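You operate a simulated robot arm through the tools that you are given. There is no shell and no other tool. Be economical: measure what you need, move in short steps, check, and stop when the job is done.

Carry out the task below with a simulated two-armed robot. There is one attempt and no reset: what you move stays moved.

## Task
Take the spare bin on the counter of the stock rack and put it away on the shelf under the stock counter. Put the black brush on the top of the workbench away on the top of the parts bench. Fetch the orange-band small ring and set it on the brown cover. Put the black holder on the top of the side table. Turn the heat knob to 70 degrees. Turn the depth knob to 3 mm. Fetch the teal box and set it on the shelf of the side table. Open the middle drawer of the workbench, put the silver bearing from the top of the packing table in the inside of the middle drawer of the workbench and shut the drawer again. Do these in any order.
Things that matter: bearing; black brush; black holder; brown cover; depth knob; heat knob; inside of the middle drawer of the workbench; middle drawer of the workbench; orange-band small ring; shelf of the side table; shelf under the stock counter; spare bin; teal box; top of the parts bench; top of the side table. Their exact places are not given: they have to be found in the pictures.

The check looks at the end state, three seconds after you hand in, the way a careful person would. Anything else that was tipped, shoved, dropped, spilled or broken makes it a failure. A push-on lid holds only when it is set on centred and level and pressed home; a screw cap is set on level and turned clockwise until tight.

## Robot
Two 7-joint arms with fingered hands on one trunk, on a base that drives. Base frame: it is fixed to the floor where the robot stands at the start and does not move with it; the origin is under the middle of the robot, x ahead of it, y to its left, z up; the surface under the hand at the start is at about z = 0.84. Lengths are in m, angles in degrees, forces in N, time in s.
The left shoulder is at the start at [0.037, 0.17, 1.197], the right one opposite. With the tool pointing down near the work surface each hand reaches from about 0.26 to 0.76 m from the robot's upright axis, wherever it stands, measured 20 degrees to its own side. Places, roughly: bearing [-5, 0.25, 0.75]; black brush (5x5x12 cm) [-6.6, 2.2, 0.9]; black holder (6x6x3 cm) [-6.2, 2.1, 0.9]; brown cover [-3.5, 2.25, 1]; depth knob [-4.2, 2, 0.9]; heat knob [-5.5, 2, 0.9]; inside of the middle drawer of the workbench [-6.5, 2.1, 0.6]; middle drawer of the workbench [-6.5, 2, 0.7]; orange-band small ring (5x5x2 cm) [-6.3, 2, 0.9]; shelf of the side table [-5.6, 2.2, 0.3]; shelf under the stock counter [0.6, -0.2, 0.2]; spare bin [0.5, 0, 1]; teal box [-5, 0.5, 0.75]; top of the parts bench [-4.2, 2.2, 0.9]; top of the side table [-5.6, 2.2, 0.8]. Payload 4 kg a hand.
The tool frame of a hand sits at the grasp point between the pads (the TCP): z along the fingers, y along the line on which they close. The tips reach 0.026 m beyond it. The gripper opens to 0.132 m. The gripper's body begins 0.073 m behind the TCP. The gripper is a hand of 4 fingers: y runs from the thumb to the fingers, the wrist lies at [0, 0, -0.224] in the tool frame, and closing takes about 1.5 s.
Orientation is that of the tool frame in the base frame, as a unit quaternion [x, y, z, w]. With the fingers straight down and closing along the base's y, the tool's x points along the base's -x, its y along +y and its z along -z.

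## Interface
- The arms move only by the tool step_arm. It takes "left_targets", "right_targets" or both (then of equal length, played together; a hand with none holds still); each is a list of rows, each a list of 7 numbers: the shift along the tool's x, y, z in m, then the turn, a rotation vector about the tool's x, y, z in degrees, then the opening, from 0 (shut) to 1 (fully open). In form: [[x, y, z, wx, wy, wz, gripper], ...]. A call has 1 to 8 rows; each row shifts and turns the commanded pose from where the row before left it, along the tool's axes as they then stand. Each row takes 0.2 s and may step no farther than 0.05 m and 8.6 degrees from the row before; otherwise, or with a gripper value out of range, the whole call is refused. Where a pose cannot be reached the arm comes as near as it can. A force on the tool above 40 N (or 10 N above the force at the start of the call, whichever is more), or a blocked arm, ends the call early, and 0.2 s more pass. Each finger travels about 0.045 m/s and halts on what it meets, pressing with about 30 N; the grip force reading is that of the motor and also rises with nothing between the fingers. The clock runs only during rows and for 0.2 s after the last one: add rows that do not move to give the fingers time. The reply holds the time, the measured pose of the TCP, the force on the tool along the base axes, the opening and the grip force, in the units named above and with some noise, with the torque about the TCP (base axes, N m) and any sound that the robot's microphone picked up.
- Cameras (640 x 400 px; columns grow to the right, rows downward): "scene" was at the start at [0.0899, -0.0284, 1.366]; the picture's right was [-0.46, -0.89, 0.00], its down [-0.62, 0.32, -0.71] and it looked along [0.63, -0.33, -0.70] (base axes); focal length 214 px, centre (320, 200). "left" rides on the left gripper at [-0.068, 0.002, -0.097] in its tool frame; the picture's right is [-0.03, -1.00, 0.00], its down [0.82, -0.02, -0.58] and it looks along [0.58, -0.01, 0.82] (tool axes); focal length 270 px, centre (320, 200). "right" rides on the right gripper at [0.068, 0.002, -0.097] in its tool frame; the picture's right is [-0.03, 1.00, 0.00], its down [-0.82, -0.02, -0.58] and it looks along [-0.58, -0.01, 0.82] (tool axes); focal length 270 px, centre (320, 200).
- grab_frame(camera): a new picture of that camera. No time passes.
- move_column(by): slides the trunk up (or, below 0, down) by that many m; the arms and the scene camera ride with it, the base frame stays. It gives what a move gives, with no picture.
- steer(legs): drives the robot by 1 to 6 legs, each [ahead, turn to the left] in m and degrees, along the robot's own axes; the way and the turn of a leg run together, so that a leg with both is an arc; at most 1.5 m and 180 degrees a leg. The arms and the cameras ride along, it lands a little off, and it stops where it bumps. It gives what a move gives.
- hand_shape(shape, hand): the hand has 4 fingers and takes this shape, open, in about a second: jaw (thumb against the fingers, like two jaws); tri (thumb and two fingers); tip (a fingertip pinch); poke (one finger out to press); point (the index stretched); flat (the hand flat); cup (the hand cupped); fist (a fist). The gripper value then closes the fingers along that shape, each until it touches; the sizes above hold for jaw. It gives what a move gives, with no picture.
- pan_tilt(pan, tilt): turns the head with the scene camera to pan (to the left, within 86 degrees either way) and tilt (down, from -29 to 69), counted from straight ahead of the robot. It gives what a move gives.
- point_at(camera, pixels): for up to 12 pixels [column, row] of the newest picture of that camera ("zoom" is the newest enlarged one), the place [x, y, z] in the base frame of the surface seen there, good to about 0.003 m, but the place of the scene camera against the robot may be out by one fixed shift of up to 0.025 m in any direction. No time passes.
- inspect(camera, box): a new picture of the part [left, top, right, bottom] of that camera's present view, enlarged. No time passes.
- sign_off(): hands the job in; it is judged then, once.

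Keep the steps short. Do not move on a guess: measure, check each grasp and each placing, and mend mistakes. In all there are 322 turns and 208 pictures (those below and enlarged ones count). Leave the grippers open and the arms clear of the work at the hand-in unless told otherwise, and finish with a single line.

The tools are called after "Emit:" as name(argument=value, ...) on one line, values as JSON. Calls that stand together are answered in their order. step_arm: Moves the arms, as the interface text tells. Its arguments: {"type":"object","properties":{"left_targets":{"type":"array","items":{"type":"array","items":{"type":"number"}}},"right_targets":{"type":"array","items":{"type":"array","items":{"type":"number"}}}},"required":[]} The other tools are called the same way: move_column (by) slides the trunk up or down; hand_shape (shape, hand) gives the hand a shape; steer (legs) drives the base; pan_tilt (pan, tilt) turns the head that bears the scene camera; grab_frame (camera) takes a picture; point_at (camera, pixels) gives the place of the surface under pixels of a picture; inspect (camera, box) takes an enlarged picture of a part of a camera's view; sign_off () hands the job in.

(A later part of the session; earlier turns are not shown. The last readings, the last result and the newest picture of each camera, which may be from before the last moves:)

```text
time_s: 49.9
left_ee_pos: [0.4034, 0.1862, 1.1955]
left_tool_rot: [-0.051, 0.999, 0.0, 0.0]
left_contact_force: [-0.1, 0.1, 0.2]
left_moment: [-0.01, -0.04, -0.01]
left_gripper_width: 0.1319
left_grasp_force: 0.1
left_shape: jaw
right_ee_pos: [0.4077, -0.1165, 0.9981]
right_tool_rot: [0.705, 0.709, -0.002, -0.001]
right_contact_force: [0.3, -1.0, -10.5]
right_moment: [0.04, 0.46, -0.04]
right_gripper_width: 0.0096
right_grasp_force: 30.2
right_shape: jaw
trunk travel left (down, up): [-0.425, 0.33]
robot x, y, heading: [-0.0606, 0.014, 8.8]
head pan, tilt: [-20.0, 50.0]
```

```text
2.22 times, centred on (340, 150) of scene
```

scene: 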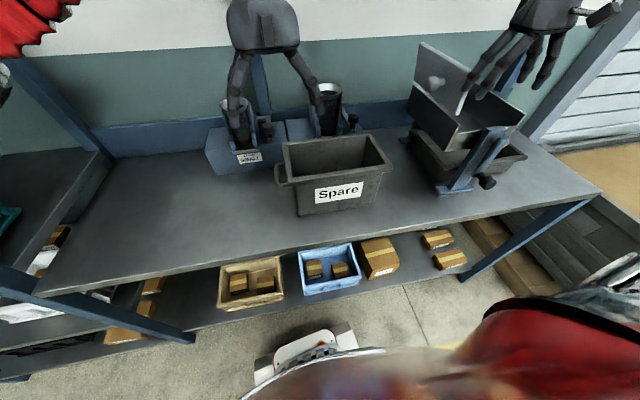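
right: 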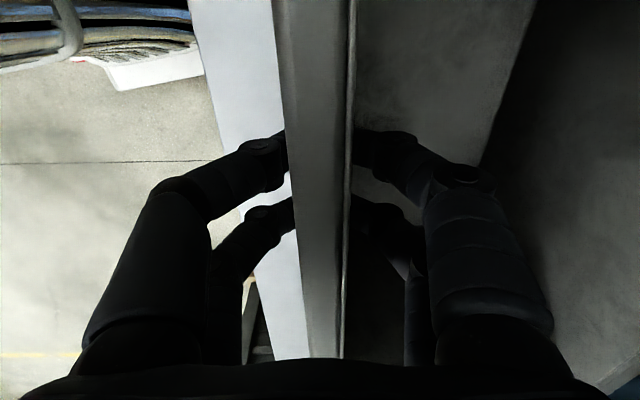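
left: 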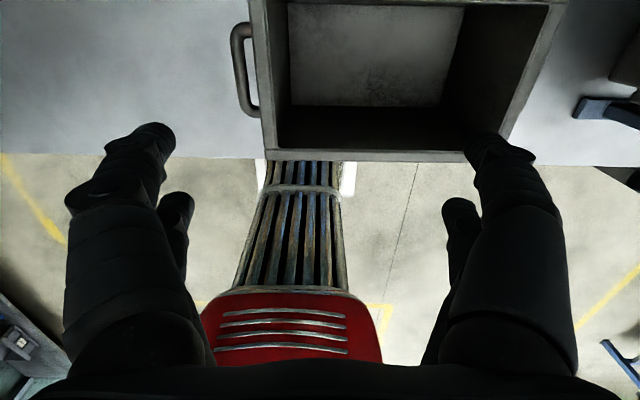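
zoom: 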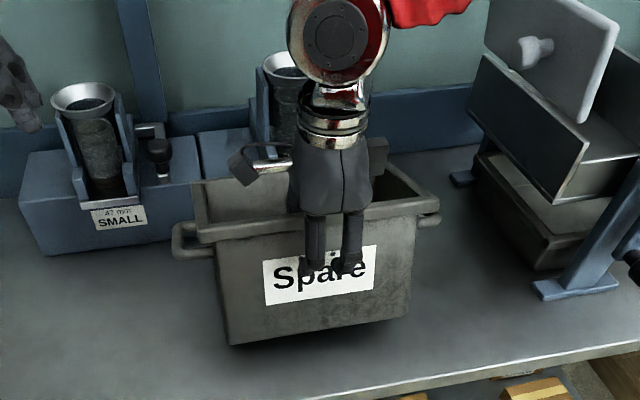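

It is holding: the weight reads about 10 N and the moment 0.46 N m. I'll lift a little more to see whether it stays level.

Emit:
step_arm(right_targets=[[0, 0, -0.02, 0, 0, 0, 0], [0, 0, -0.02, 0, 0, 0, 0], [0, 0, -0.02, 0, 0, 0, 0], [0, 0, 0, 0, 0, 0, 0]])

Emit:
inspect(camera="scene", box=[230, 60, 450, 240])

Emit:
grab_frame(camera="right")

```text
time_s: 50.9
left_ee_pos: [0.4033, 0.1866, 1.195]
left_tool_rot: [-0.051, 0.999, 0.0, -0.002]
left_contact_force: [0.1, -0.4, -0.1]
left_moment: [0.01, 0.02, 0.02]
left_gripper_width: 0.132
left_grasp_force: 0.0
left_shape: jaw
right_ee_pos: [0.4105, -0.1181, 1.0588]
right_tool_rot: [0.706, 0.709, -0.003, -0.002]
right_contact_force: [0.1, 0.4, -15.0]
right_moment: [0.01, 0.87, -0.03]
right_gripper_width: 0.0089
right_grasp_force: 30.2
right_shape: jaw
trunk travel left (down, up): [-0.425, 0.33]
robot x, y, heading: [-0.0627, 0.0143, 8.7]
head pan, tilt: [-20.0, 50.0]
```

```text
2.22 times, centred on (340, 150) of scene
```

zoom: 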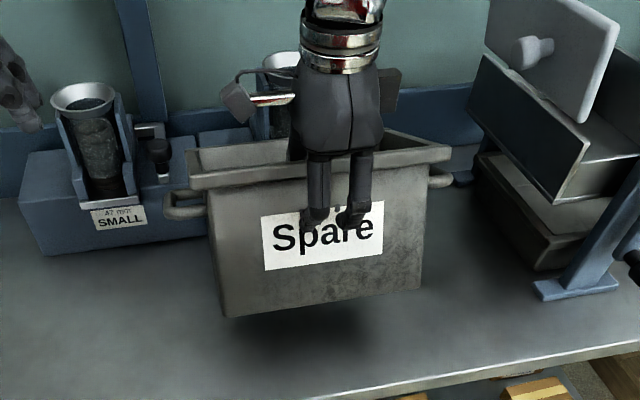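

```text
181 pictures are left
```

right: 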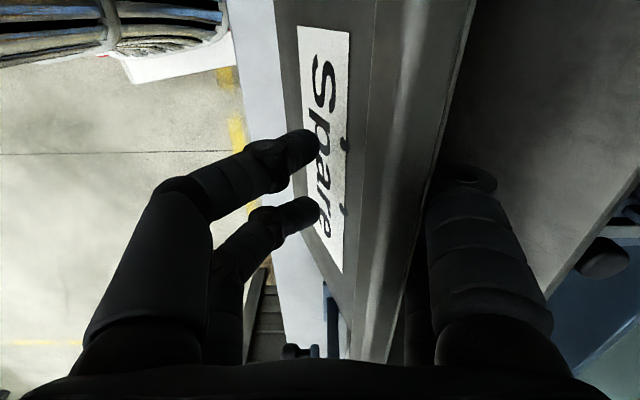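

The bin, at 1.5 kg, sags about 20° in a one-hand grip, so I'll carry it with two hands. The shelf gap is 25 cm wide, so the bin must go in lengthwise. First I'll turn it 90° over the counter with this hand and set it down. To clear the fixtures, I'll shift it towards me and to the right.

Emit:
step_arm(right_targets=[[-0.015, -0.005, -0.01, 0, 0, 0, 0], [-0.02, -0.005, -0.01, 0, 0, 0, 0], [-0.02, -0.005, 0, 0, 0, 0, 0], [-0.02, -0.005, 0, 0, 0, 0, 0], [-0.02, -0.005, 0, 0, 0, 0, 0], [-0.02, -0.005, 0, 0, 0, 0, 0]])

Emit:
step_arm(right_targets=[[0, 0, 0, 0, 0, -6, 0], [0, 0, 0, 0, 0, -6, 0], [0, 0, 0, 0, 0, -6, 0], [0, 0, 0, 0, 0, -6, 0], [0, 0, 0, 0, 0, -6, 0], [0, 0, 0, 0, 0, -6, 0], [0, 0, 0, 0, 0, -6, 0], [0, 0, 0, 0, 0, -6, 0]])

Emit:
grab_frame(camera="scene")

```text
time_s: 52.3
left_ee_pos: [0.4023, 0.1859, 1.1954]
left_tool_rot: [-0.051, 0.999, 0.0, 0.0]
left_contact_force: [-0.4, 0.8, 0.3]
left_moment: [0.02, 0.01, 0.04]
left_gripper_width: 0.1318
left_grasp_force: 0.2
left_shape: jaw
right_ee_pos: [0.3787, -0.233, 1.079]
right_tool_rot: [0.706, 0.709, -0.002, -0.002]
right_contact_force: [-0.9, 0.8, -13.7]
right_moment: [0.08, 0.88, 0.07]
right_gripper_width: 0.0086
right_grasp_force: 30.2
right_shape: jaw
trunk travel left (down, up): [-0.425, 0.33]
robot x, y, heading: [-0.0602, 0.0146, 8.3]
head pan, tilt: [-20.0, 50.0]
```

```text
time_s: 54.1
left_ee_pos: [0.4026, 0.1861, 1.1954]
left_tool_rot: [-0.05, 0.999, 0.0, 0.0]
left_contact_force: [0.9, 0.1, -0.3]
left_moment: [0.0, -0.01, -0.01]
left_gripper_width: 0.1322
left_grasp_force: 0.1
left_shape: jaw
right_ee_pos: [0.38, -0.2315, 1.0795]
right_tool_rot: [0.356, 0.935, -0.001, -0.002]
right_contact_force: [0.7, 0.3, -14.1]
right_moment: [-0.63, 0.57, -0.05]
right_gripper_width: 0.0085
right_grasp_force: 30.0
right_shape: jaw
trunk travel left (down, up): [-0.425, 0.33]
robot x, y, heading: [-0.0628, 0.0139, 8.8]
head pan, tilt: [-20.0, 50.0]
```

```text
180 pictures are left
```

scene: 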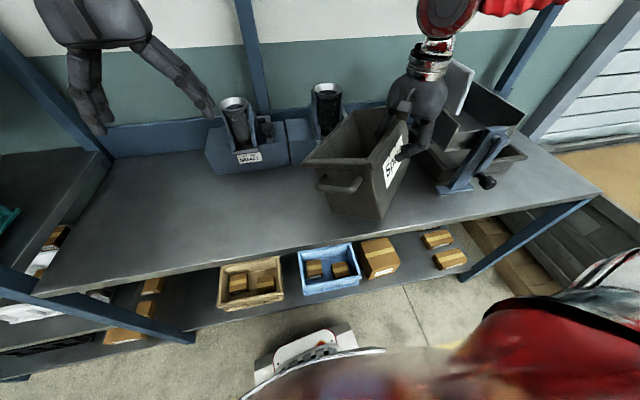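

The bin is stable. I'll finish the turn, move a little deeper over the counter and lower gently.

Emit:
step_arm(right_targets=[[0, 0, 0, 0, 0, -6, 0], [0, 0, 0, 0, 0, -6, 0], [0, 0, 0, 0, 0, -6, 0], [0, 0, 0, 0, 0, -6, 0], [0, 0, 0, 0, 0, -6, 0], [0, 0, 0, 0, 0, -6, 0], [0, 0, 0, 0, 0, -6, 0]])

Emit:
step_arm(right_targets=[[-0.02, 0, 0, 0, 0, 0, 0], [-0.02, 0, 0, 0, 0, 0, 0], [-0.02, 0, 0, 0, 0, 0, 0], [0, 0, 0.02, 0, 0, 0, 0], [0, 0, 0.02, 0, 0, 0, 0], [0, 0, 0.015, 0, 0, 0, 0]])

Emit:
grab_frame(camera="scene")

```text
time_s: 55.7
left_ee_pos: [0.4028, 0.1859, 1.1953]
left_tool_rot: [-0.051, 0.999, 0.0, 0.0]
left_contact_force: [0.2, 0.5, 0.2]
left_moment: [-0.01, 0.03, 0.0]
left_gripper_width: 0.1322
left_grasp_force: 0.1
left_shape: jaw
right_ee_pos: [0.3789, -0.2334, 1.0802]
right_tool_rot: [-0.003, 1.0, 0.0, -0.003]
right_contact_force: [0.5, 0.3, -14.3]
right_moment: [-0.89, -0.05, -0.06]
right_gripper_width: 0.0089
right_grasp_force: 29.8
right_shape: jaw
trunk travel left (down, up): [-0.425, 0.33]
robot x, y, heading: [-0.0626, 0.0152, 8.7]
head pan, tilt: [-20.0, 50.0]
```

```text
time_s: 57.1
left_ee_pos: [0.4031, 0.1858, 1.1945]
left_tool_rot: [-0.05, 0.999, 0.0, -0.001]
left_contact_force: [-0.3, -0.2, 1.0]
left_moment: [-0.03, 0.0, -0.03]
left_gripper_width: 0.132
left_grasp_force: 0.1
left_shape: jaw
right_ee_pos: [0.4402, -0.231, 1.0219]
right_tool_rot: [-0.002, 1.0, -0.001, -0.003]
right_contact_force: [0.9, -0.1, -15.1]
right_moment: [-0.83, 0.04, -0.02]
right_gripper_width: 0.0087
right_grasp_force: 29.8
right_shape: jaw
trunk travel left (down, up): [-0.425, 0.33]
robot x, y, heading: [-0.0629, 0.0111, 8.4]
head pan, tilt: [-20.0, 50.0]
```

```text
179 pictures are left
```

scene: 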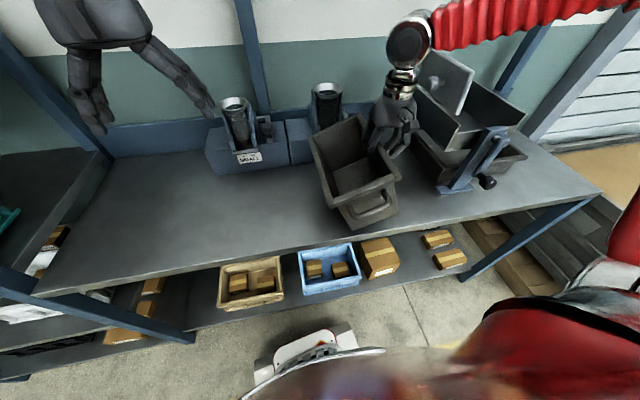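

The bin has held stable at this tilt through every motion. I'll measure the tilt so I can level it by rolling the hand.

Emit:
inspect(camera="scene", box=[290, 90, 450, 240])

Emit:
point_at(camera="scene", pixels=[[328, 202], [396, 176], [311, 145], [330, 175], [345, 205], [362, 196], [348, 222], [398, 212]])

```text
2.67 times, centred on (370, 165) of scene
```

zoom: 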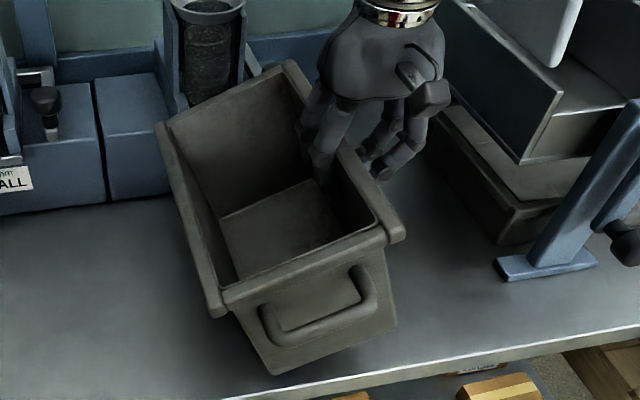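

```text
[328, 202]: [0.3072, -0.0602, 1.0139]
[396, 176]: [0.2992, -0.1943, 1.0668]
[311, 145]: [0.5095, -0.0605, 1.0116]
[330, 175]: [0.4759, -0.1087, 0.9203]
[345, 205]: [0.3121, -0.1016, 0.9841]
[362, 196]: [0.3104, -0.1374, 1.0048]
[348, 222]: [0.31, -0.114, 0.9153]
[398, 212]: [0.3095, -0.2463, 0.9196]
```

The tilt is about 21° and looks steady. I can set the bin down tilted, because its low edge will touch first and level it. I'll lift 3 cm, align the bin with the robot's heading, then back out on a curve that shifts the robot right.

Emit:
step_arm(right_targets=[[0, 0, -0.015, 0, 0, -4, 0], [0, 0, -0.015, 0, 0, -4.5, 0], [0, 0, -0.01, 0, 0, 0, 0]])

Emit:
steer(legs=[[-0.5, 0], [-0.6, 15], [-0.4, -15], [-0.3, -8.5]])

Emit:
inspect(camera="scene", box=[160, 100, 480, 300])

```text
time_s: 57.9
left_ee_pos: [0.4014, 0.1873, 1.195]
left_tool_rot: [-0.05, 0.999, 0.0, 0.0]
left_contact_force: [0.1, -1.0, 0.5]
left_moment: [-0.02, 0.0, 0.01]
left_gripper_width: 0.132
left_grasp_force: 0.0
left_shape: jaw
right_ee_pos: [0.4385, -0.2322, 1.0637]
right_tool_rot: [-0.076, 0.997, -0.001, -0.003]
right_contact_force: [-0.2, 0.1, -14.3]
right_moment: [-0.87, -0.09, 0.02]
right_gripper_width: 0.0087
right_grasp_force: 30.1
right_shape: jaw
trunk travel left (down, up): [-0.425, 0.33]
robot x, y, heading: [-0.0599, 0.0153, 8.7]
head pan, tilt: [-20.0, 50.0]
```

```text
time_s: 67.7
left_ee_pos: [-1.324, -0.2666, 1.1952]
left_tool_rot: [0.016, 1.0, 0.0, 0.0]
left_contact_force: [-0.6, 0.3, 0.4]
left_moment: [-0.01, -0.05, 0.0]
left_gripper_width: 0.132
left_grasp_force: 0.0
left_shape: jaw
right_ee_pos: [-1.3432, -0.6875, 1.0639]
right_tool_rot: [-0.011, 1.0, -0.001, -0.003]
right_contact_force: [-0.3, 0.3, -14.0]
right_moment: [-0.83, 0.02, 0.05]
right_gripper_width: 0.0084
right_grasp_force: 30.1
right_shape: jaw
trunk travel left (down, up): [-0.425, 0.33]
robot x, y, heading: [-1.811, -0.3664, 0.8]
head pan, tilt: [-20.0, 50.0]
```

```text
2.00 times, centred on (320, 200) of scene
```

zoom: 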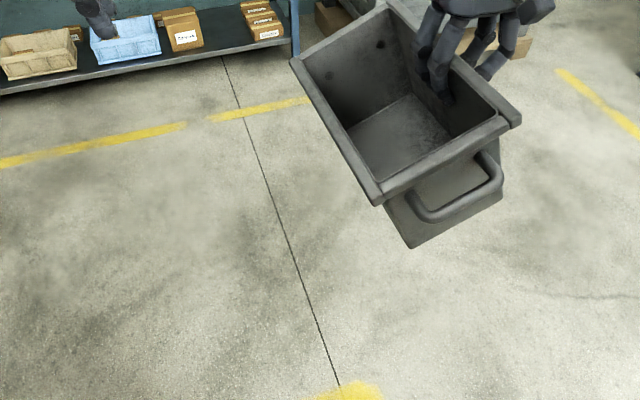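

The bin is held steadily. I'll tuck the left hand up and back so it clears the counter, then lower the trunk.

Emit:
step_arm(left_targets=[[0.0225, 0.025, -0.025, 0, 0, 0, 1], [0.0225, 0.025, -0.025, 0, 0, 0, 1], [0.0225, 0.025, -0.025, 0, 0, 0, 1], [0.0225, 0.025, -0.025, 0, 0, 0, 1], [0.0225, 0.025, -0.025, 0, 0, 0, 1], [0.0225, 0.025, -0.025, 0, 0, 0, 1], [0.0225, 0.025, -0.025, 0, 0, 0, 1], [0.0225, 0.025, -0.025, 0, 0, 0, 1]])

Emit:
move_column(by=-0.4)

Emit:
step_arm(right_targets=[[-0.005, 0, 0.035, 0, 0, 0, 0], [-0.005, 0, 0.035, 0, 0, 0, 0], [-0.005, 0, 0.035, 0, 0, 0, 0], [-0.005, 0, 0.035, 0, 0, 0, 0], [-0.005, 0, 0.035, 0, 0, 0, 0], [-0.005, 0, 0.035, 0, 0, 0, 0], [-0.005, 0, 0.035, 0, 0, 0, 0], [-0.005, 0, 0.035, 0, 0, 0, 0]])

Emit:
pan_tilt(pan=-10, tilt=35)

Emit:
grab_frame(camera="scene")

```text
time_s: 69.5
left_ee_pos: [-1.4873, -0.0748, 1.3823]
left_tool_rot: [0.017, 1.0, -0.001, 0.0]
left_contact_force: [0.4, -0.4, -0.4]
left_moment: [-0.01, 0.02, 0.02]
left_gripper_width: 0.1318
left_grasp_force: 0.1
left_shape: jaw
left hand out of reach, approached as far as the arm can: row 8
right_ee_pos: [-1.3439, -0.6875, 1.0638]
right_tool_rot: [-0.011, 1.0, -0.001, -0.003]
right_contact_force: [0.5, -0.6, -14.7]
right_moment: [-0.9, 0.01, -0.03]
right_gripper_width: 0.0083
right_grasp_force: 29.9
right_shape: jaw
trunk travel left (down, up): [-0.425, 0.33]
robot x, y, heading: [-1.8078, -0.3705, 0.9]
head pan, tilt: [-20.0, 50.0]
```

```text
time_s: 73.3
left_ee_pos: [-1.3178, -0.0726, 0.8174]
left_tool_rot: [0.014, 0.971, -0.008, -0.238]
left_contact_force: [-1.1, -0.5, 1.0]
left_moment: [0.0, -0.04, 0.0]
left_gripper_width: 0.1321
left_grasp_force: 0.0
left_shape: jaw
right_ee_pos: [-1.3437, -0.6869, 0.6639]
right_tool_rot: [-0.011, 1.0, -0.001, -0.002]
right_contact_force: [-0.1, -0.5, -14.2]
right_moment: [-0.82, 0.06, 0.01]
right_gripper_width: 0.0088
right_grasp_force: 30.5
right_shape: jaw
trunk travel left (down, up): [-0.025, 0.73]
robot x, y, heading: [-1.8095, -0.3728, 0.9]
head pan, tilt: [-20.0, 50.0]
```

```text
time_s: 75.1
left_ee_pos: [-1.3189, -0.0739, 0.8168]
left_tool_rot: [0.015, 0.971, -0.007, -0.238]
left_contact_force: [-0.3, 0.0, -0.4]
left_moment: [0.01, -0.01, 0.01]
left_gripper_width: 0.1322
left_grasp_force: 0.1
left_shape: jaw
right_ee_pos: [-1.3064, -0.6865, 0.3842]
right_tool_rot: [-0.01, 1.0, -0.001, -0.003]
right_contact_force: [0.6, -0.1, -15.1]
right_moment: [-0.79, -0.02, -0.06]
right_gripper_width: 0.0086
right_grasp_force: 29.9
right_shape: jaw
trunk travel left (down, up): [-0.025, 0.73]
robot x, y, heading: [-1.8087, -0.368, 0.8]
head pan, tilt: [-20.0, 50.0]
```

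```text
time_s: 75.9
left_ee_pos: [-1.3175, -0.0732, 0.8186]
left_tool_rot: [0.015, 0.971, -0.007, -0.237]
left_contact_force: [-0.5, -0.2, 0.3]
left_moment: [-0.01, -0.02, 0.0]
left_gripper_width: 0.132
left_grasp_force: 0.0
left_shape: jaw
right_ee_pos: [-1.307, -0.6862, 0.3853]
right_tool_rot: [-0.011, 1.0, -0.001, -0.002]
right_contact_force: [0.6, -0.2, -14.4]
right_moment: [-0.87, 0.02, -0.02]
right_gripper_width: 0.0085
right_grasp_force: 29.8
right_shape: jaw
trunk travel left (down, up): [-0.025, 0.73]
robot x, y, heading: [-1.8071, -0.3694, 1.2]
head pan, tilt: [-10.0, 35.0]
```

```text
176 pictures are left
```

scene: 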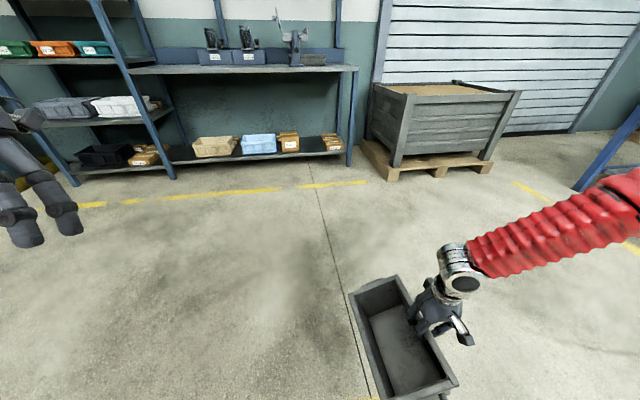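

The left hand tilted near its reach limit. I'll straighten it, pull it back towards the robot and raise it so it clears the counter.

Emit:
step_arm(left_targets=[[0, 0.03, 0, 0, -7, 0, 1], [0, 0.03, 0, 0, -7, 0, 1], [0, 0.03, 0, 0, -7, 0, 1], [0, 0.03, 0, 0, -6.5, 0, 1], [0.045, 0, -0.015, 0, 0, 0, 1], [0.045, 0, -0.015, 0, 0, 0, 1], [0.045, 0, -0.015, 0, 0, 0, 1], [0.045, 0, -0.015, 0, 0, 0, 1]])

Emit:
point_at(camera="scene", pixels=[[300, 152], [320, 152], [321, 140], [250, 72], [356, 67], [345, 152]])

```text
time_s: 77.7
left_ee_pos: [-1.4396, -0.0247, 0.7986]
left_tool_rot: [0.012, 1.0, -0.012, 0.0]
left_contact_force: [-0.6, 0.1, 0.7]
left_moment: [-0.01, 0.04, 0.0]
left_gripper_width: 0.1318
left_grasp_force: 0.2
left_shape: jaw
left hand out of reach, approached as far as the arm can: row 5, 6, 7, 8
right_ee_pos: [-1.3057, -0.6868, 0.383]
right_tool_rot: [-0.01, 1.0, -0.001, -0.003]
right_contact_force: [-0.3, 0.6, -14.4]
right_moment: [-0.84, 0.02, 0.0]
right_gripper_width: 0.0084
right_grasp_force: 29.6
right_shape: jaw
trunk travel left (down, up): [-0.025, 0.73]
robot x, y, heading: [-1.809, -0.3667, 0.8]
head pan, tilt: [-10.0, 35.0]
```

```text
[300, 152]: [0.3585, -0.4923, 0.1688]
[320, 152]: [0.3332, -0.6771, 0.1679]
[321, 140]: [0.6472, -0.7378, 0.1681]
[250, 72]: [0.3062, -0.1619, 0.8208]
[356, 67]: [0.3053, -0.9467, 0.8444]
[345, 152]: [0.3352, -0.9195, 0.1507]
```

The left hand can't come any closer. Instead I'll lower it to z≈0.48, so that it passes freely under the counter and above the shelf items.

Emit:
step_arm(left_targets=[[0, 0, 0.045, 0, 0, 0, 1], [0, 0, 0.045, 0, 0, 0, 1], [0, 0, 0.045, 0, 0, 0, 1], [0, 0, 0.045, 0, 0, 0, 1], [0, 0, 0.045, 0, 0, 0, 1], [0, 0, 0.045, 0, 0, 0, 1], [0, 0, 0.045, 0, 0, 0, 1]])

Emit:
steer(legs=[[0.7, -0.8]])

Emit:
grab_frame(camera="scene")

```text
time_s: 79.3
left_ee_pos: [-1.4128, -0.019, 0.4909]
left_tool_rot: [0.013, 1.0, -0.011, 0.001]
left_contact_force: [0.3, 0.1, -0.9]
left_moment: [0.0, 0.05, -0.01]
left_gripper_width: 0.1319
left_grasp_force: 0.1
left_shape: jaw
left hand out of reach, approached as far as the arm can: row 3, 4, 5
right_ee_pos: [-1.3062, -0.6871, 0.3845]
right_tool_rot: [-0.01, 1.0, 0.0, -0.002]
right_contact_force: [0.9, 0.0, -14.3]
right_moment: [-0.84, 0.03, 0.01]
right_gripper_width: 0.0083
right_grasp_force: 29.2
right_shape: jaw
trunk travel left (down, up): [-0.025, 0.73]
robot x, y, heading: [-1.8088, -0.3683, 0.8]
head pan, tilt: [-10.0, 35.0]
```

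```text
time_s: 83.2
left_ee_pos: [-0.7047, -0.0191, 0.492]
left_tool_rot: [0.021, 1.0, -0.011, 0.0]
left_contact_force: [-0.7, -0.3, -0.5]
left_moment: [0.0, 0.0, 0.0]
left_gripper_width: 0.132
left_grasp_force: 0.0
left_shape: jaw
right_ee_pos: [-0.6085, -0.6892, 0.3845]
right_tool_rot: [-0.003, 1.0, -0.001, -0.003]
right_contact_force: [-0.6, 1.6, -14.8]
right_moment: [-0.85, 0.05, 0.01]
right_gripper_width: 0.0084
right_grasp_force: 30.4
right_shape: jaw
trunk travel left (down, up): [-0.025, 0.73]
robot x, y, heading: [-1.1056, -0.3635, 0.5]
head pan, tilt: [-10.0, 35.0]
```

```text
175 pictures are left
```

scene: 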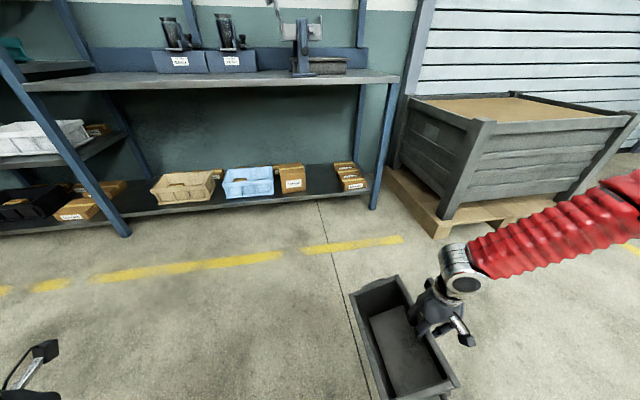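

The path is set. I'll check that the right forearm clears the rack leg and the counter, and re-measure the gap.

Emit:
point_at(camera="scene", pixels=[[490, 245], [560, 215], [610, 190], [638, 180], [375, 205], [365, 185], [303, 188], [343, 186], [335, 165], [360, 190], [455, 250], [300, 165]])

Emit:
inspect(camera="scene", box=[220, 60, 420, 230])

```text
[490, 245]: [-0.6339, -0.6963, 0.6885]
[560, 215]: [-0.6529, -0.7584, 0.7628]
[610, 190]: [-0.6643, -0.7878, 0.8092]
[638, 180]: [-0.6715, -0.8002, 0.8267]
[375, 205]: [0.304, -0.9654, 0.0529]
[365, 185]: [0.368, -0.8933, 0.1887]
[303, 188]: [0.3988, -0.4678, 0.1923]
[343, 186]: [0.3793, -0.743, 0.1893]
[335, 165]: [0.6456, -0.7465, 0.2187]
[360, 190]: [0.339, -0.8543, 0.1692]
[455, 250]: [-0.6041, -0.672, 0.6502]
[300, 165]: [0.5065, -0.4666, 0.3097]
```

```text
2.35 times, centred on (320, 145) of scene
```

zoom: 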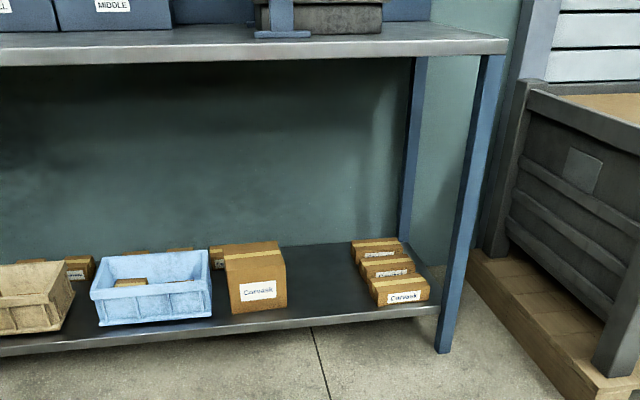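

The forearm stands steeply above the hand and would strike the counter. I need a forward-pitched grip, so I'll set the bin on the clear floor here and regrip with the fingers pitched forward.

Emit:
step_arm(right_targets=[[0.01, 0, 0.035, 0, 0, 0, 0], [0.01, 0, 0.035, 0, 0, 0, 0], [0.01, 0, 0.035, 0, 0, 0, 0], [0.01, 0, 0.035, 0, 0, 0, 0], [0.01, 0, 0.035, 0, 0, 0, 0], [0, 0, 0.03, 0, 0, 0, 0]])

Emit:
inspect(camera="scene", box=[300, 220, 540, 400])

```text
time_s: 84.6
left_ee_pos: [-0.7063, -0.0185, 0.4922]
left_tool_rot: [0.022, 1.0, -0.011, 0.001]
left_contact_force: [-0.4, -1.0, 0.7]
left_moment: [0.0, -0.02, -0.02]
left_gripper_width: 0.1321
left_grasp_force: 0.0
left_shape: jaw
right_ee_pos: [-0.6599, -0.6893, 0.1821]
right_tool_rot: [-0.001, 1.0, -0.001, -0.002]
right_contact_force: [0.7, 0.3, -14.6]
right_moment: [-0.87, -0.02, -0.08]
right_gripper_width: 0.0084
right_grasp_force: 30.0
right_shape: jaw
trunk travel left (down, up): [-0.025, 0.73]
robot x, y, heading: [-1.1041, -0.363, 0.3]
head pan, tilt: [-10.0, 35.0]
```

```text
2.22 times, centred on (420, 310) of scene
```

zoom: 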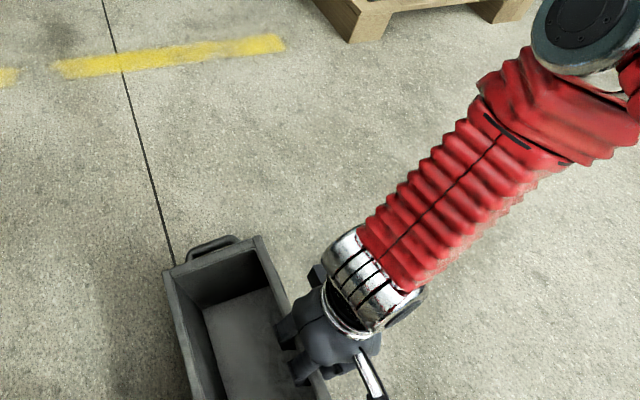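

The low edge is near the floor. I'll lower in small steps until the bin sits level.

Emit:
step_arm(right_targets=[[0, 0, 0.015, 0, 0, 0, 0], [0, 0, 0.015, 0, 0, 0, 0], [0, 0, 0.01, 0, 0, 0, 0], [0, 0, 0.01, 0, 0, 0, 0]])

Emit:
grab_frame(camera="scene")

```text
time_s: 85.6
left_ee_pos: [-0.7045, -0.0204, 0.4926]
left_tool_rot: [0.021, 1.0, -0.01, -0.001]
left_contact_force: [0.6, 0.4, 1.2]
left_moment: [-0.05, -0.01, -0.01]
left_gripper_width: 0.132
left_grasp_force: 0.1
left_shape: jaw
right_ee_pos: [-0.6595, -0.7002, 0.1788]
right_tool_rot: [-0.004, 1.0, -0.001, -0.002]
right_contact_force: [0.0, 0.5, -14.2]
right_moment: [-0.8, 0.09, 0.0]
right_gripper_width: 0.0085
right_grasp_force: 30.6
right_shape: jaw
right hand out of reach, approached as far as the arm can: row 1, 2, 3, 4
trunk travel left (down, up): [-0.025, 0.73]
robot x, y, heading: [-1.105, -0.3676, 0.2]
head pan, tilt: [-10.0, 35.0]
```

```text
172 pictures are left
```

scene: 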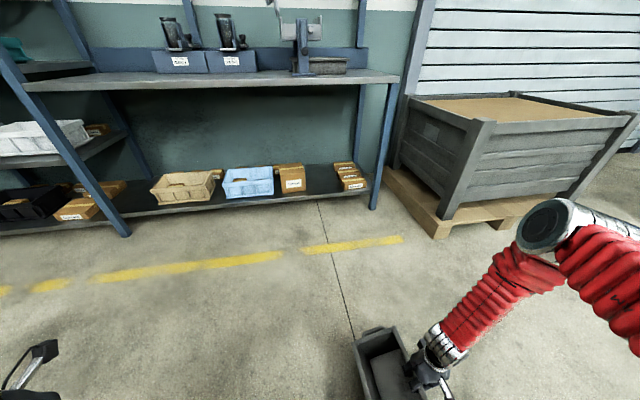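

Reaching the floor isn't possible with this grip. I'll use the counter for the regrip instead. With the trunk high, the later descent will need almost only the trunk. I'll raise everything and drive back to the counter's free spot.

Emit:
move_column(by=0.4)

Emit:
move_column(by=0.3)

Emit:
step_arm(right_targets=[[0, 0, -0.035, 0, 0, 0, 0], [0, 0, -0.035, 0, 0, 0, 0], [0, 0, -0.035, 0, 0, 0, 0], [0, 0, -0.035, 0, 0, 0, 0], [0, 0, -0.035, 0, 0, 0, 0], [0, 0, -0.03, 0, 0, 0, 0]])

Emit:
steer(legs=[[-0.3, 0], [0.4, 22], [0.5, 0], [0.4, -22]])

Emit:
pan_tilt(pan=-20, tilt=50)

Emit:
grab_frame(camera="scene")

```text
time_s: 89.4
left_ee_pos: [-0.705, -0.0188, 0.8911]
left_tool_rot: [0.02, 1.0, -0.01, 0.0]
left_contact_force: [0.9, 0.0, -0.3]
left_moment: [0.03, 0.02, -0.02]
left_gripper_width: 0.132
left_grasp_force: 0.0
left_shape: jaw
right_ee_pos: [-0.5269, -0.7009, 0.7928]
right_tool_rot: [-0.002, 0.972, -0.001, 0.236]
right_contact_force: [0.0, 0.1, -14.0]
right_moment: [-0.86, 0.52, -0.01]
right_gripper_width: 0.0084
right_grasp_force: 30.4
right_shape: jaw
trunk travel left (down, up): [-0.425, 0.33]
robot x, y, heading: [-1.1055, -0.3611, 0.2]
head pan, tilt: [-10.0, 35.0]
```

```text
time_s: 92.4
left_ee_pos: [-0.7031, -0.0185, 1.192]
left_tool_rot: [0.021, 1.0, -0.011, 0.0]
left_contact_force: [0.1, 0.4, 0.4]
left_moment: [-0.01, -0.01, -0.03]
left_gripper_width: 0.132
left_grasp_force: 0.2
left_shape: jaw
right_ee_pos: [-0.5191, -0.6998, 1.1271]
right_tool_rot: [-0.002, 0.965, 0.0, 0.264]
right_contact_force: [-0.4, 1.0, -13.7]
right_moment: [-0.85, 0.57, 0.0]
right_gripper_width: 0.0086
right_grasp_force: 29.7
right_shape: jaw
trunk travel left (down, up): [-0.725, 0.03]
robot x, y, heading: [-1.1034, -0.3643, 0.0]
head pan, tilt: [-10.0, 35.0]
```

```text
time_s: 93.8
left_ee_pos: [-0.7064, -0.0197, 1.1926]
left_tool_rot: [0.021, 1.0, -0.011, 0.0]
left_contact_force: [-1.0, -0.1, -0.4]
left_moment: [-0.01, -0.05, 0.01]
left_gripper_width: 0.1321
left_grasp_force: 0.1
left_shape: jaw
right_ee_pos: [-0.6246, -0.7011, 1.3051]
right_tool_rot: [-0.003, 0.964, 0.0, 0.265]
right_contact_force: [-0.8, -0.6, -14.7]
right_moment: [-0.93, 0.59, 0.0]
right_gripper_width: 0.0086
right_grasp_force: 29.6
right_shape: jaw
trunk travel left (down, up): [-0.725, 0.03]
robot x, y, heading: [-1.1039, -0.366, -0.1]
head pan, tilt: [-10.0, 35.0]
```

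```text
time_s: 102.7
left_ee_pos: [0.2262, 0.3397, 1.1927]
left_tool_rot: [0.014, 1.0, -0.01, 0.0]
left_contact_force: [-0.2, 1.2, -0.2]
left_moment: [0.05, 0.0, 0.01]
left_gripper_width: 0.132
left_grasp_force: 0.0
left_shape: jaw
right_ee_pos: [0.3193, -0.3391, 1.304]
right_tool_rot: [-0.01, 0.964, 0.003, 0.264]
right_contact_force: [0.1, -1.5, -14.5]
right_moment: [-0.88, 0.47, -0.05]
right_gripper_width: 0.0087
right_grasp_force: 29.5
right_shape: jaw
trunk travel left (down, up): [-0.725, 0.03]
robot x, y, heading: [-0.1684, -0.004, 1.2]
head pan, tilt: [-10.0, 35.0]
```

```text
time_s: 103.5
left_ee_pos: [0.2289, 0.3421, 1.1923]
left_tool_rot: [0.013, 1.0, -0.011, 0.0]
left_contact_force: [0.3, 0.9, 0.1]
left_moment: [0.02, 0.0, 0.03]
left_gripper_width: 0.1319
left_grasp_force: 0.1
left_shape: jaw
right_ee_pos: [0.3219, -0.3398, 1.3033]
right_tool_rot: [-0.01, 0.965, 0.002, 0.263]
right_contact_force: [-0.2, -0.8, -14.7]
right_moment: [-0.9, 0.52, -0.01]
right_gripper_width: 0.0091
right_grasp_force: 30.0
right_shape: jaw
trunk travel left (down, up): [-0.725, 0.03]
robot x, y, heading: [-0.1655, -0.0016, 1.1]
head pan, tilt: [-20.0, 50.0]
```

```text
171 pictures are left
```

scene: 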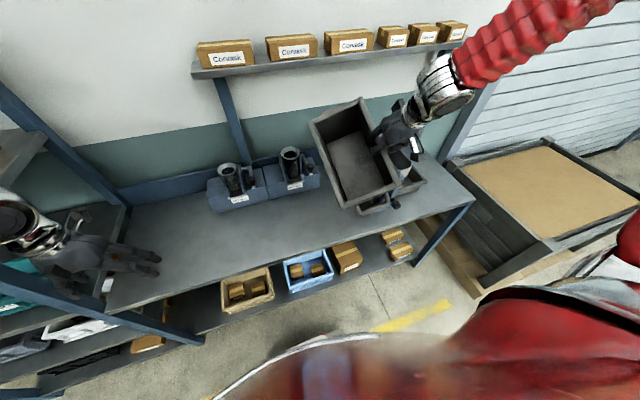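

The tool was re-solved to a 30° pitch during the lift. I'll level the pitch and move above the free counter spot.

Emit:
step_arm(right_targets=[[0, 0, 0, 0, 6, 0, 0], [0, 0, 0, 0, 6, 0, 0], [0, 0, 0, 0, 6, 0, 0], [0, 0, 0, 0, 6, 0, 0], [0, 0, 0, 0, 6.6, 0, 0], [-0.015, 0.03, 0, 0, 0, 0, 0], [-0.015, 0.03, 0, 0, 0, 0, 0], [-0.015, 0.03, 0.02, 0, 0, 0, 0]])

Emit:
step_arm(right_targets=[[-0.015, 0.03, 0.035, 0, 0, 0, 0], [-0.015, 0.02, 0.04, 0, 0, 0, 0], [-0.015, 0, 0.04, 0, 0, 0, 0], [-0.015, 0, 0.04, 0, 0, 0, 0], [0, 0, 0.035, 0, 0, 0, 0], [0, 0, 0.035, 0, 0, 0, 0]])

Emit:
grab_frame(camera="scene")

```text
time_s: 105.3
left_ee_pos: [0.2284, 0.3428, 1.1913]
left_tool_rot: [0.012, 1.0, -0.011, 0.0]
left_contact_force: [0.0, 0.7, -0.7]
left_moment: [-0.04, 0.01, 0.01]
left_gripper_width: 0.1318
left_grasp_force: 0.0
left_shape: jaw
right_ee_pos: [0.364, -0.2443, 1.2833]
right_tool_rot: [-0.01, 1.0, -0.002, -0.001]
right_contact_force: [1.3, -0.5, -15.6]
right_moment: [-0.87, -0.05, -0.06]
right_gripper_width: 0.0085
right_grasp_force: 29.9
right_shape: jaw
trunk travel left (down, up): [-0.725, 0.03]
robot x, y, heading: [-0.1711, -0.0022, 1.2]
head pan, tilt: [-20.0, 50.0]
```

```text
time_s: 106.7
left_ee_pos: [0.2264, 0.3406, 1.1931]
left_tool_rot: [0.013, 1.0, -0.012, 0.002]
left_contact_force: [0.3, -0.2, -0.2]
left_moment: [0.0, 0.02, -0.03]
left_gripper_width: 0.1321
left_grasp_force: 0.2
left_shape: jaw
right_ee_pos: [0.3381, -0.27, 1.1421]
right_tool_rot: [-0.01, 1.0, 0.0, 0.001]
right_contact_force: [0.3, 0.0, -13.4]
right_moment: [-0.74, -0.06, -0.1]
right_gripper_width: 0.0084
right_grasp_force: 30.3
right_shape: jaw
right hand out of reach, approached as far as the arm can: row 2, 3, 4, 5, 6
trunk travel left (down, up): [-0.725, 0.03]
robot x, y, heading: [-0.1685, -0.0014, 1.1]
head pan, tilt: [-20.0, 50.0]
```

```text
170 pictures are left
```

scene: 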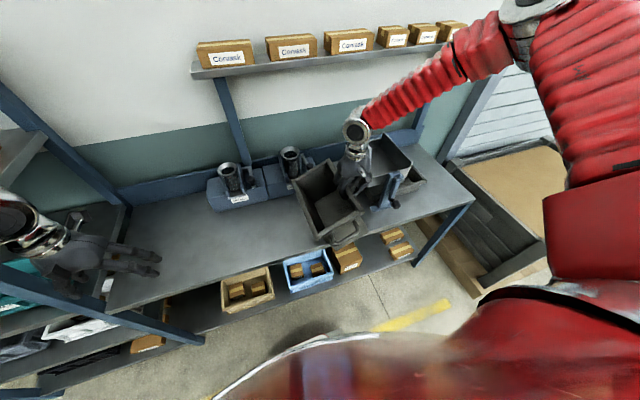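

That pose is out of reach with the trunk this high. I'll bring the command back to a reachable pose, then lower with the trunk.

Emit:
step_arm(right_targets=[[0.02, -0.01, -0.03, 0, 0, 0, 0], [0.02, -0.01, -0.04, 0, 0, 0, 0], [0.02, -0.01, -0.04, 0, 0, 0, 0], [0, -0.01, -0.04, 0, 0, 0, 0], [0, -0.01, -0.04, 0, 0, 0, 0]])

Emit:
steer(legs=[[0.09, 4]])

Emit:
move_column(by=-0.2)

Emit:
grab_frame(camera="scene")

```text
time_s: 107.9
left_ee_pos: [0.2272, 0.3404, 1.1926]
left_tool_rot: [0.014, 1.0, -0.012, 0.001]
left_contact_force: [0.7, 1.4, -0.5]
left_moment: [-0.03, -0.03, 0.01]
left_gripper_width: 0.132
left_grasp_force: 0.1
left_shape: jaw
right_ee_pos: [0.2773, -0.3207, 1.335]
right_tool_rot: [-0.011, 1.0, -0.001, -0.001]
right_contact_force: [-0.9, 0.1, -14.6]
right_moment: [-0.92, 0.07, 0.08]
right_gripper_width: 0.0085
right_grasp_force: 29.8
right_shape: jaw
trunk travel left (down, up): [-0.725, 0.03]
robot x, y, heading: [-0.1665, -0.002, 1.6]
head pan, tilt: [-20.0, 50.0]
```

```text
time_s: 109.0
left_ee_pos: [0.2914, 0.3734, 1.1925]
left_tool_rot: [-0.022, 1.0, -0.01, 0.001]
left_contact_force: [-0.1, -0.5, 0.3]
left_moment: [0.02, 0.02, -0.04]
left_gripper_width: 0.1321
left_grasp_force: 0.0
left_shape: jaw
right_ee_pos: [0.388, -0.282, 1.3359]
right_tool_rot: [-0.045, 0.999, 0.0, 0.001]
right_contact_force: [-0.4, 1.0, -14.1]
right_moment: [-0.8, -0.04, 0.0]
right_gripper_width: 0.0085
right_grasp_force: 29.6
right_shape: jaw
trunk travel left (down, up): [-0.725, 0.03]
robot x, y, heading: [-0.0811, 0.006, 5.5]
head pan, tilt: [-20.0, 50.0]
```

```text
time_s: 111.2
left_ee_pos: [0.2916, 0.3736, 0.9933]
left_tool_rot: [-0.021, 1.0, -0.011, 0.001]
left_contact_force: [-0.2, 1.1, -0.2]
left_moment: [0.02, -0.01, 0.0]
left_gripper_width: 0.132
left_grasp_force: 0.0
left_shape: jaw
right_ee_pos: [0.3894, -0.2825, 1.1361]
right_tool_rot: [-0.045, 0.999, -0.001, 0.001]
right_contact_force: [-0.4, -0.2, -14.2]
right_moment: [-0.83, -0.09, -0.02]
right_gripper_width: 0.0085
right_grasp_force: 29.6
right_shape: jaw
trunk travel left (down, up): [-0.525, 0.23]
robot x, y, heading: [-0.0761, 0.004, 5.2]
head pan, tilt: [-20.0, 50.0]
```

```text
169 pictures are left
```

scene: 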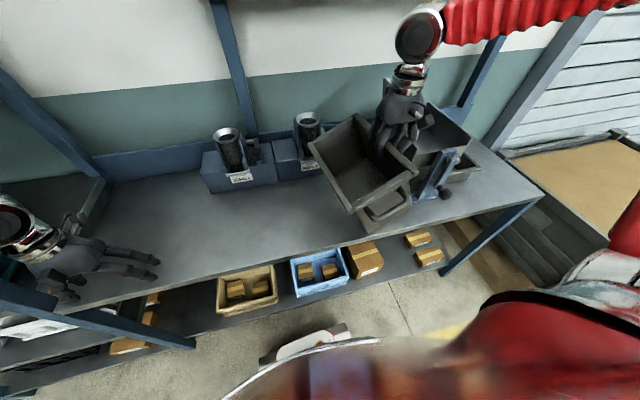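

Next I'll shift left and deeper over free counter, then lower.

Emit:
step_arm(right_targets=[[-0.0143, 0.019, 0.01, 0, 0, 0, 0], [-0.0143, 0.019, 0.02, 0, 0, 0, 0], [-0.0143, 0.019, 0.03, 0, 0, 0, 0], [-0.0143, 0.019, 0.03, 0, 0, 0, 0]])

Emit:
step_arm(right_targets=[[0, 0, 0.02, 0, 0, 0, 0], [0, 0, 0.02, 0, 0, 0, 0], [0, 0, 0.02, 0, 0, 0, 0], [0, 0, 0.012, 0, 0, 0, 0], [0, 0, 0, 0, 0, 0, 0]])

Emit:
grab_frame(camera="scene")

```text
time_s: 112.2
left_ee_pos: [0.2922, 0.3733, 0.9909]
left_tool_rot: [-0.022, 1.0, -0.011, 0.0]
left_contact_force: [0.4, 1.0, 0.2]
left_moment: [-0.02, 0.02, 0.02]
left_gripper_width: 0.1317
left_grasp_force: 0.1
left_shape: jaw
right_ee_pos: [0.4428, -0.2017, 1.0412]
right_tool_rot: [-0.046, 0.999, 0.0, -0.001]
right_contact_force: [0.6, 0.4, -14.2]
right_moment: [-0.87, -0.14, -0.07]
right_gripper_width: 0.0085
right_grasp_force: 30.9
right_shape: jaw
trunk travel left (down, up): [-0.525, 0.23]
robot x, y, heading: [-0.0749, 0.0011, 5.2]
head pan, tilt: [-20.0, 50.0]
```

```text
time_s: 113.4
left_ee_pos: [0.2924, 0.3734, 0.9926]
left_tool_rot: [-0.022, 1.0, -0.011, 0.002]
left_contact_force: [-0.4, -0.6, 0.0]
left_moment: [0.01, -0.02, 0.02]
left_gripper_width: 0.132
left_grasp_force: 0.0
left_shape: jaw
right_ee_pos: [0.44, -0.2021, 0.9716]
right_tool_rot: [-0.045, 0.999, -0.001, 0.0]
right_contact_force: [0.4, -1.0, -6.7]
right_moment: [0.1, -0.1, -0.06]
right_gripper_width: 0.0085
right_grasp_force: 29.9
right_shape: jaw
trunk travel left (down, up): [-0.525, 0.23]
robot x, y, heading: [-0.0752, -0.0021, 5.3]
head pan, tilt: [-20.0, 50.0]
```

```text
168 pictures are left
```

scene: 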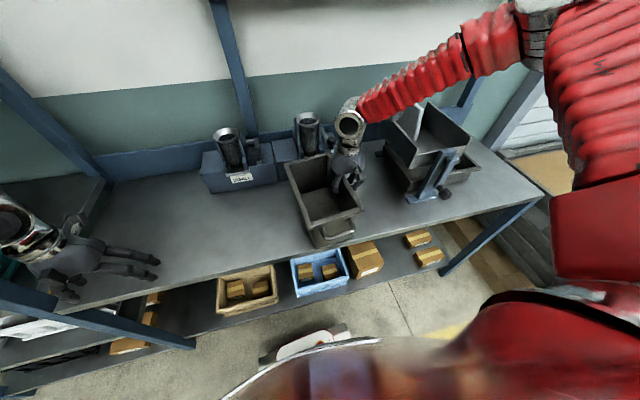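

The weight is half supported. I'll lower the last centimetre, release and rise.

Emit:
step_arm(right_targets=[[0, 0, 0.006, 0, 0, 0, 0], [0, 0, 0, 0, 0, 0, 0.3], [0, 0, 0, 0, 0, 0, 0.6], [0, 0, 0, 0, 0, 0, 1], [0, 0, 0, 0, 0, 0, 1], [0, 0, 0, 0, 0, 0, 1], [0, 0, 0, 0, 0, 0, 1], [0, 0, 0, 0, 0, 0, 1]])

Emit:
step_arm(right_targets=[[0, 0, -0.04, 0, 0, 0, 1], [0, 0, -0.045, 0, 0, 0, 1], [0, 0, -0.045, 0, 0, 0, 1], [0, 0, -0.045, 0, 0, 0, 1]])

Emit:
grab_frame(camera="right")

Emit:
inspect(camera="scene", box=[250, 100, 490, 260])

```text
time_s: 115.2
left_ee_pos: [0.2912, 0.3741, 0.9931]
left_tool_rot: [-0.023, 1.0, -0.011, 0.001]
left_contact_force: [0.4, 0.1, 0.8]
left_moment: [0.0, 0.0, -0.02]
left_gripper_width: 0.1324
left_grasp_force: 0.1
left_shape: jaw
right_ee_pos: [0.4388, -0.2024, 0.9655]
right_tool_rot: [-0.046, 0.999, 0.0, -0.001]
right_contact_force: [-0.1, -0.6, 0.7]
right_moment: [-0.03, -0.01, 0.0]
right_gripper_width: 0.1316
right_grasp_force: 0.1
right_shape: jaw
trunk travel left (down, up): [-0.525, 0.23]
robot x, y, heading: [-0.0767, 0.001, 5.6]
head pan, tilt: [-20.0, 50.0]
```

```text
time_s: 116.2
left_ee_pos: [0.2904, 0.3733, 0.9939]
left_tool_rot: [-0.022, 1.0, -0.011, 0.001]
left_contact_force: [-0.5, -0.8, 0.2]
left_moment: [0.03, -0.02, 0.01]
left_gripper_width: 0.1319
left_grasp_force: 0.0
left_shape: jaw
right_ee_pos: [0.4385, -0.2023, 1.1415]
right_tool_rot: [-0.045, 0.999, -0.001, 0.001]
right_contact_force: [-0.5, -0.2, -0.3]
right_moment: [0.02, -0.03, -0.01]
right_gripper_width: 0.132
right_grasp_force: 0.0
right_shape: jaw
trunk travel left (down, up): [-0.525, 0.23]
robot x, y, heading: [-0.0799, 0.0032, 5.4]
head pan, tilt: [-20.0, 50.0]
```

```text
167 pictures are left
```

right: 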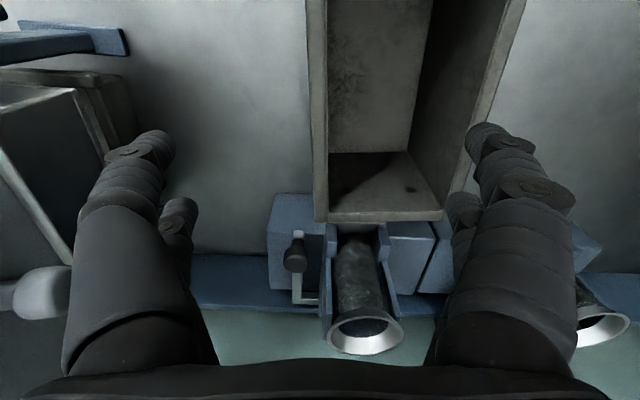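

```text
2.50 times, centred on (370, 180) of scene
```

zoom: 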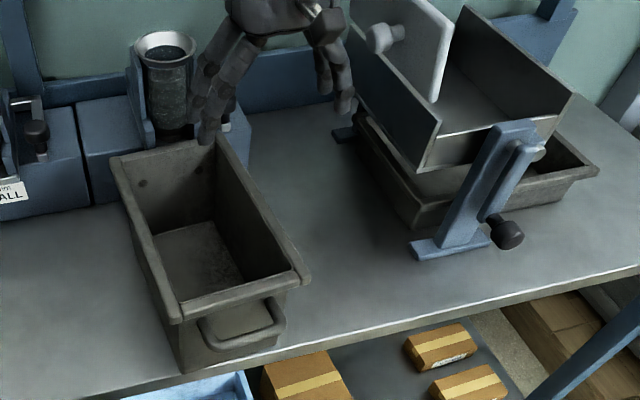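

The bin stands level on the counter. I'll back off 12 cm, raise the trunk 10 cm and pitch the hand forward 45° above it.

Emit:
point_at(camera="right", pixels=[[309, 100], [327, 100], [318, 215], [440, 213], [312, 150], [325, 150], [322, 222]])

Emit:
steer(legs=[[-0.12, 0]])

Emit:
move_column(by=0.1)

Emit:
step_arm(right_targets=[[0, 0, 0, 0, -7.5, 0, 1], [0, 0, 0, 0, -7.5, 0, 1], [0, 0, 0, 0, -7.5, 0, 1], [0, 0, 0, 0, -7.5, 0, 1], [0, 0, 0, 0, -7.5, 0, 1], [0, 0, 0, 0, -7.5, 0, 1]])

```text
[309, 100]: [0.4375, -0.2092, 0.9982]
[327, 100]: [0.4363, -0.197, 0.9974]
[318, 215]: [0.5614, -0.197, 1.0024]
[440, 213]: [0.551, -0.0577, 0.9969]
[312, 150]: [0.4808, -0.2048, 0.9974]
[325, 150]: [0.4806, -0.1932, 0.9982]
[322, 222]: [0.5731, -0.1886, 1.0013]
```

```text
time_s: 117.4
left_ee_pos: [0.1725, 0.3628, 0.9934]
left_tool_rot: [-0.022, 1.0, -0.01, 0.001]
left_contact_force: [-0.2, 0.5, 0.5]
left_moment: [-0.02, -0.05, 0.0]
left_gripper_width: 0.1319
left_grasp_force: 0.0
left_shape: jaw
right_ee_pos: [0.3194, -0.2136, 1.1412]
right_tool_rot: [-0.045, 0.999, -0.001, 0.001]
right_contact_force: [0.4, -0.4, 0.6]
right_moment: [0.01, -0.02, 0.01]
right_gripper_width: 0.1321
right_grasp_force: 0.1
right_shape: jaw
trunk travel left (down, up): [-0.525, 0.23]
robot x, y, heading: [-0.1935, -0.0094, 5.3]
head pan, tilt: [-20.0, 50.0]
```

```text
time_s: 118.8
left_ee_pos: [0.1733, 0.3619, 1.0945]
left_tool_rot: [-0.021, 1.0, -0.011, 0.0]
left_contact_force: [-0.4, 0.0, 0.0]
left_moment: [-0.02, 0.01, -0.04]
left_gripper_width: 0.1322
left_grasp_force: 0.1
left_shape: jaw
right_ee_pos: [0.3219, -0.2143, 1.241]
right_tool_rot: [-0.045, 0.999, -0.001, 0.0]
right_contact_force: [0.3, 0.0, 0.4]
right_moment: [0.0, 0.01, 0.03]
right_gripper_width: 0.1317
right_grasp_force: 0.1
right_shape: jaw
trunk travel left (down, up): [-0.625, 0.13]
robot x, y, heading: [-0.1953, -0.0104, 5.6]
head pan, tilt: [-20.0, 50.0]
```

```text
time_s: 120.2
left_ee_pos: [0.1734, 0.3619, 1.0931]
left_tool_rot: [-0.022, 1.0, -0.011, 0.001]
left_contact_force: [-0.5, -0.2, -0.6]
left_moment: [-0.02, -0.03, 0.02]
left_gripper_width: 0.1321
left_grasp_force: 0.1
left_shape: jaw
right_ee_pos: [0.321, -0.2135, 1.2415]
right_tool_rot: [-0.04, 0.923, 0.016, 0.383]
right_contact_force: [-0.7, 0.5, 0.1]
right_moment: [0.03, -0.03, 0.01]
right_gripper_width: 0.1318
right_grasp_force: 0.1
right_shape: jaw
trunk travel left (down, up): [-0.625, 0.13]
robot x, y, heading: [-0.1931, -0.01, 5.3]
head pan, tilt: [-20.0, 50.0]
```

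The hand is pitched 45°. The wall centre is at about (0.45, −0.20) with its rim at 1.00. I'll move above it and check.

Emit:
step_arm(right_targets=[[-0.0017, 0, 0.0441, 0, 0, 0, 1], [-0.0017, 0, 0.0441, 0, 0, 0, 1], [-0.0017, 0, 0.0441, 0, 0, 0, 1], [-0.0017, 0, 0.0441, 0, 0, 0, 1]])

Emit:
grab_frame(camera="right")

Emit:
inspect(camera="scene", box=[250, 80, 490, 260])

```text
time_s: 121.2
left_ee_pos: [0.1749, 0.3628, 1.093]
left_tool_rot: [-0.021, 1.0, -0.011, 0.0]
left_contact_force: [0.1, 0.2, 0.9]
left_moment: [-0.02, 0.0, 0.0]
left_gripper_width: 0.1322
left_grasp_force: 0.1
left_shape: jaw
right_ee_pos: [0.4516, -0.2001, 1.1204]
right_tool_rot: [-0.041, 0.924, 0.016, 0.381]
right_contact_force: [1.1, 0.7, 0.0]
right_moment: [0.01, 0.0, -0.03]
right_gripper_width: 0.132
right_grasp_force: 0.1
right_shape: jaw
trunk travel left (down, up): [-0.625, 0.13]
robot x, y, heading: [-0.1956, -0.0058, 4.9]
head pan, tilt: [-20.0, 50.0]
```

```text
165 pictures are left
```

right: 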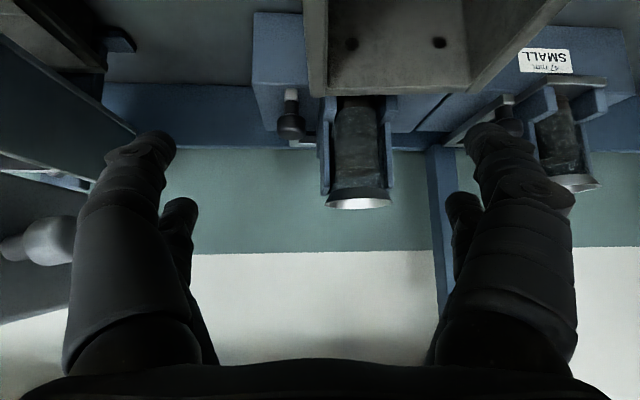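

```text
2.22 times, centred on (370, 170) of scene
```

zoom: 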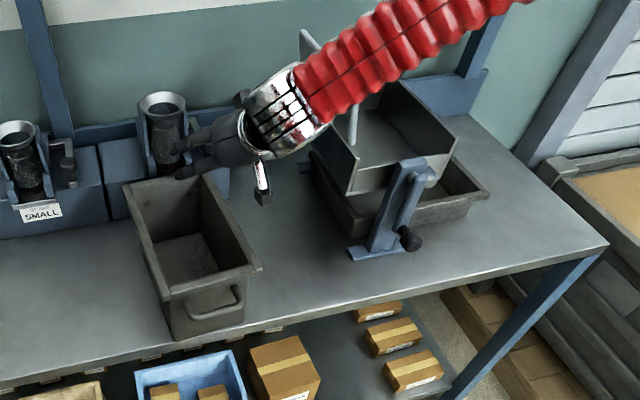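

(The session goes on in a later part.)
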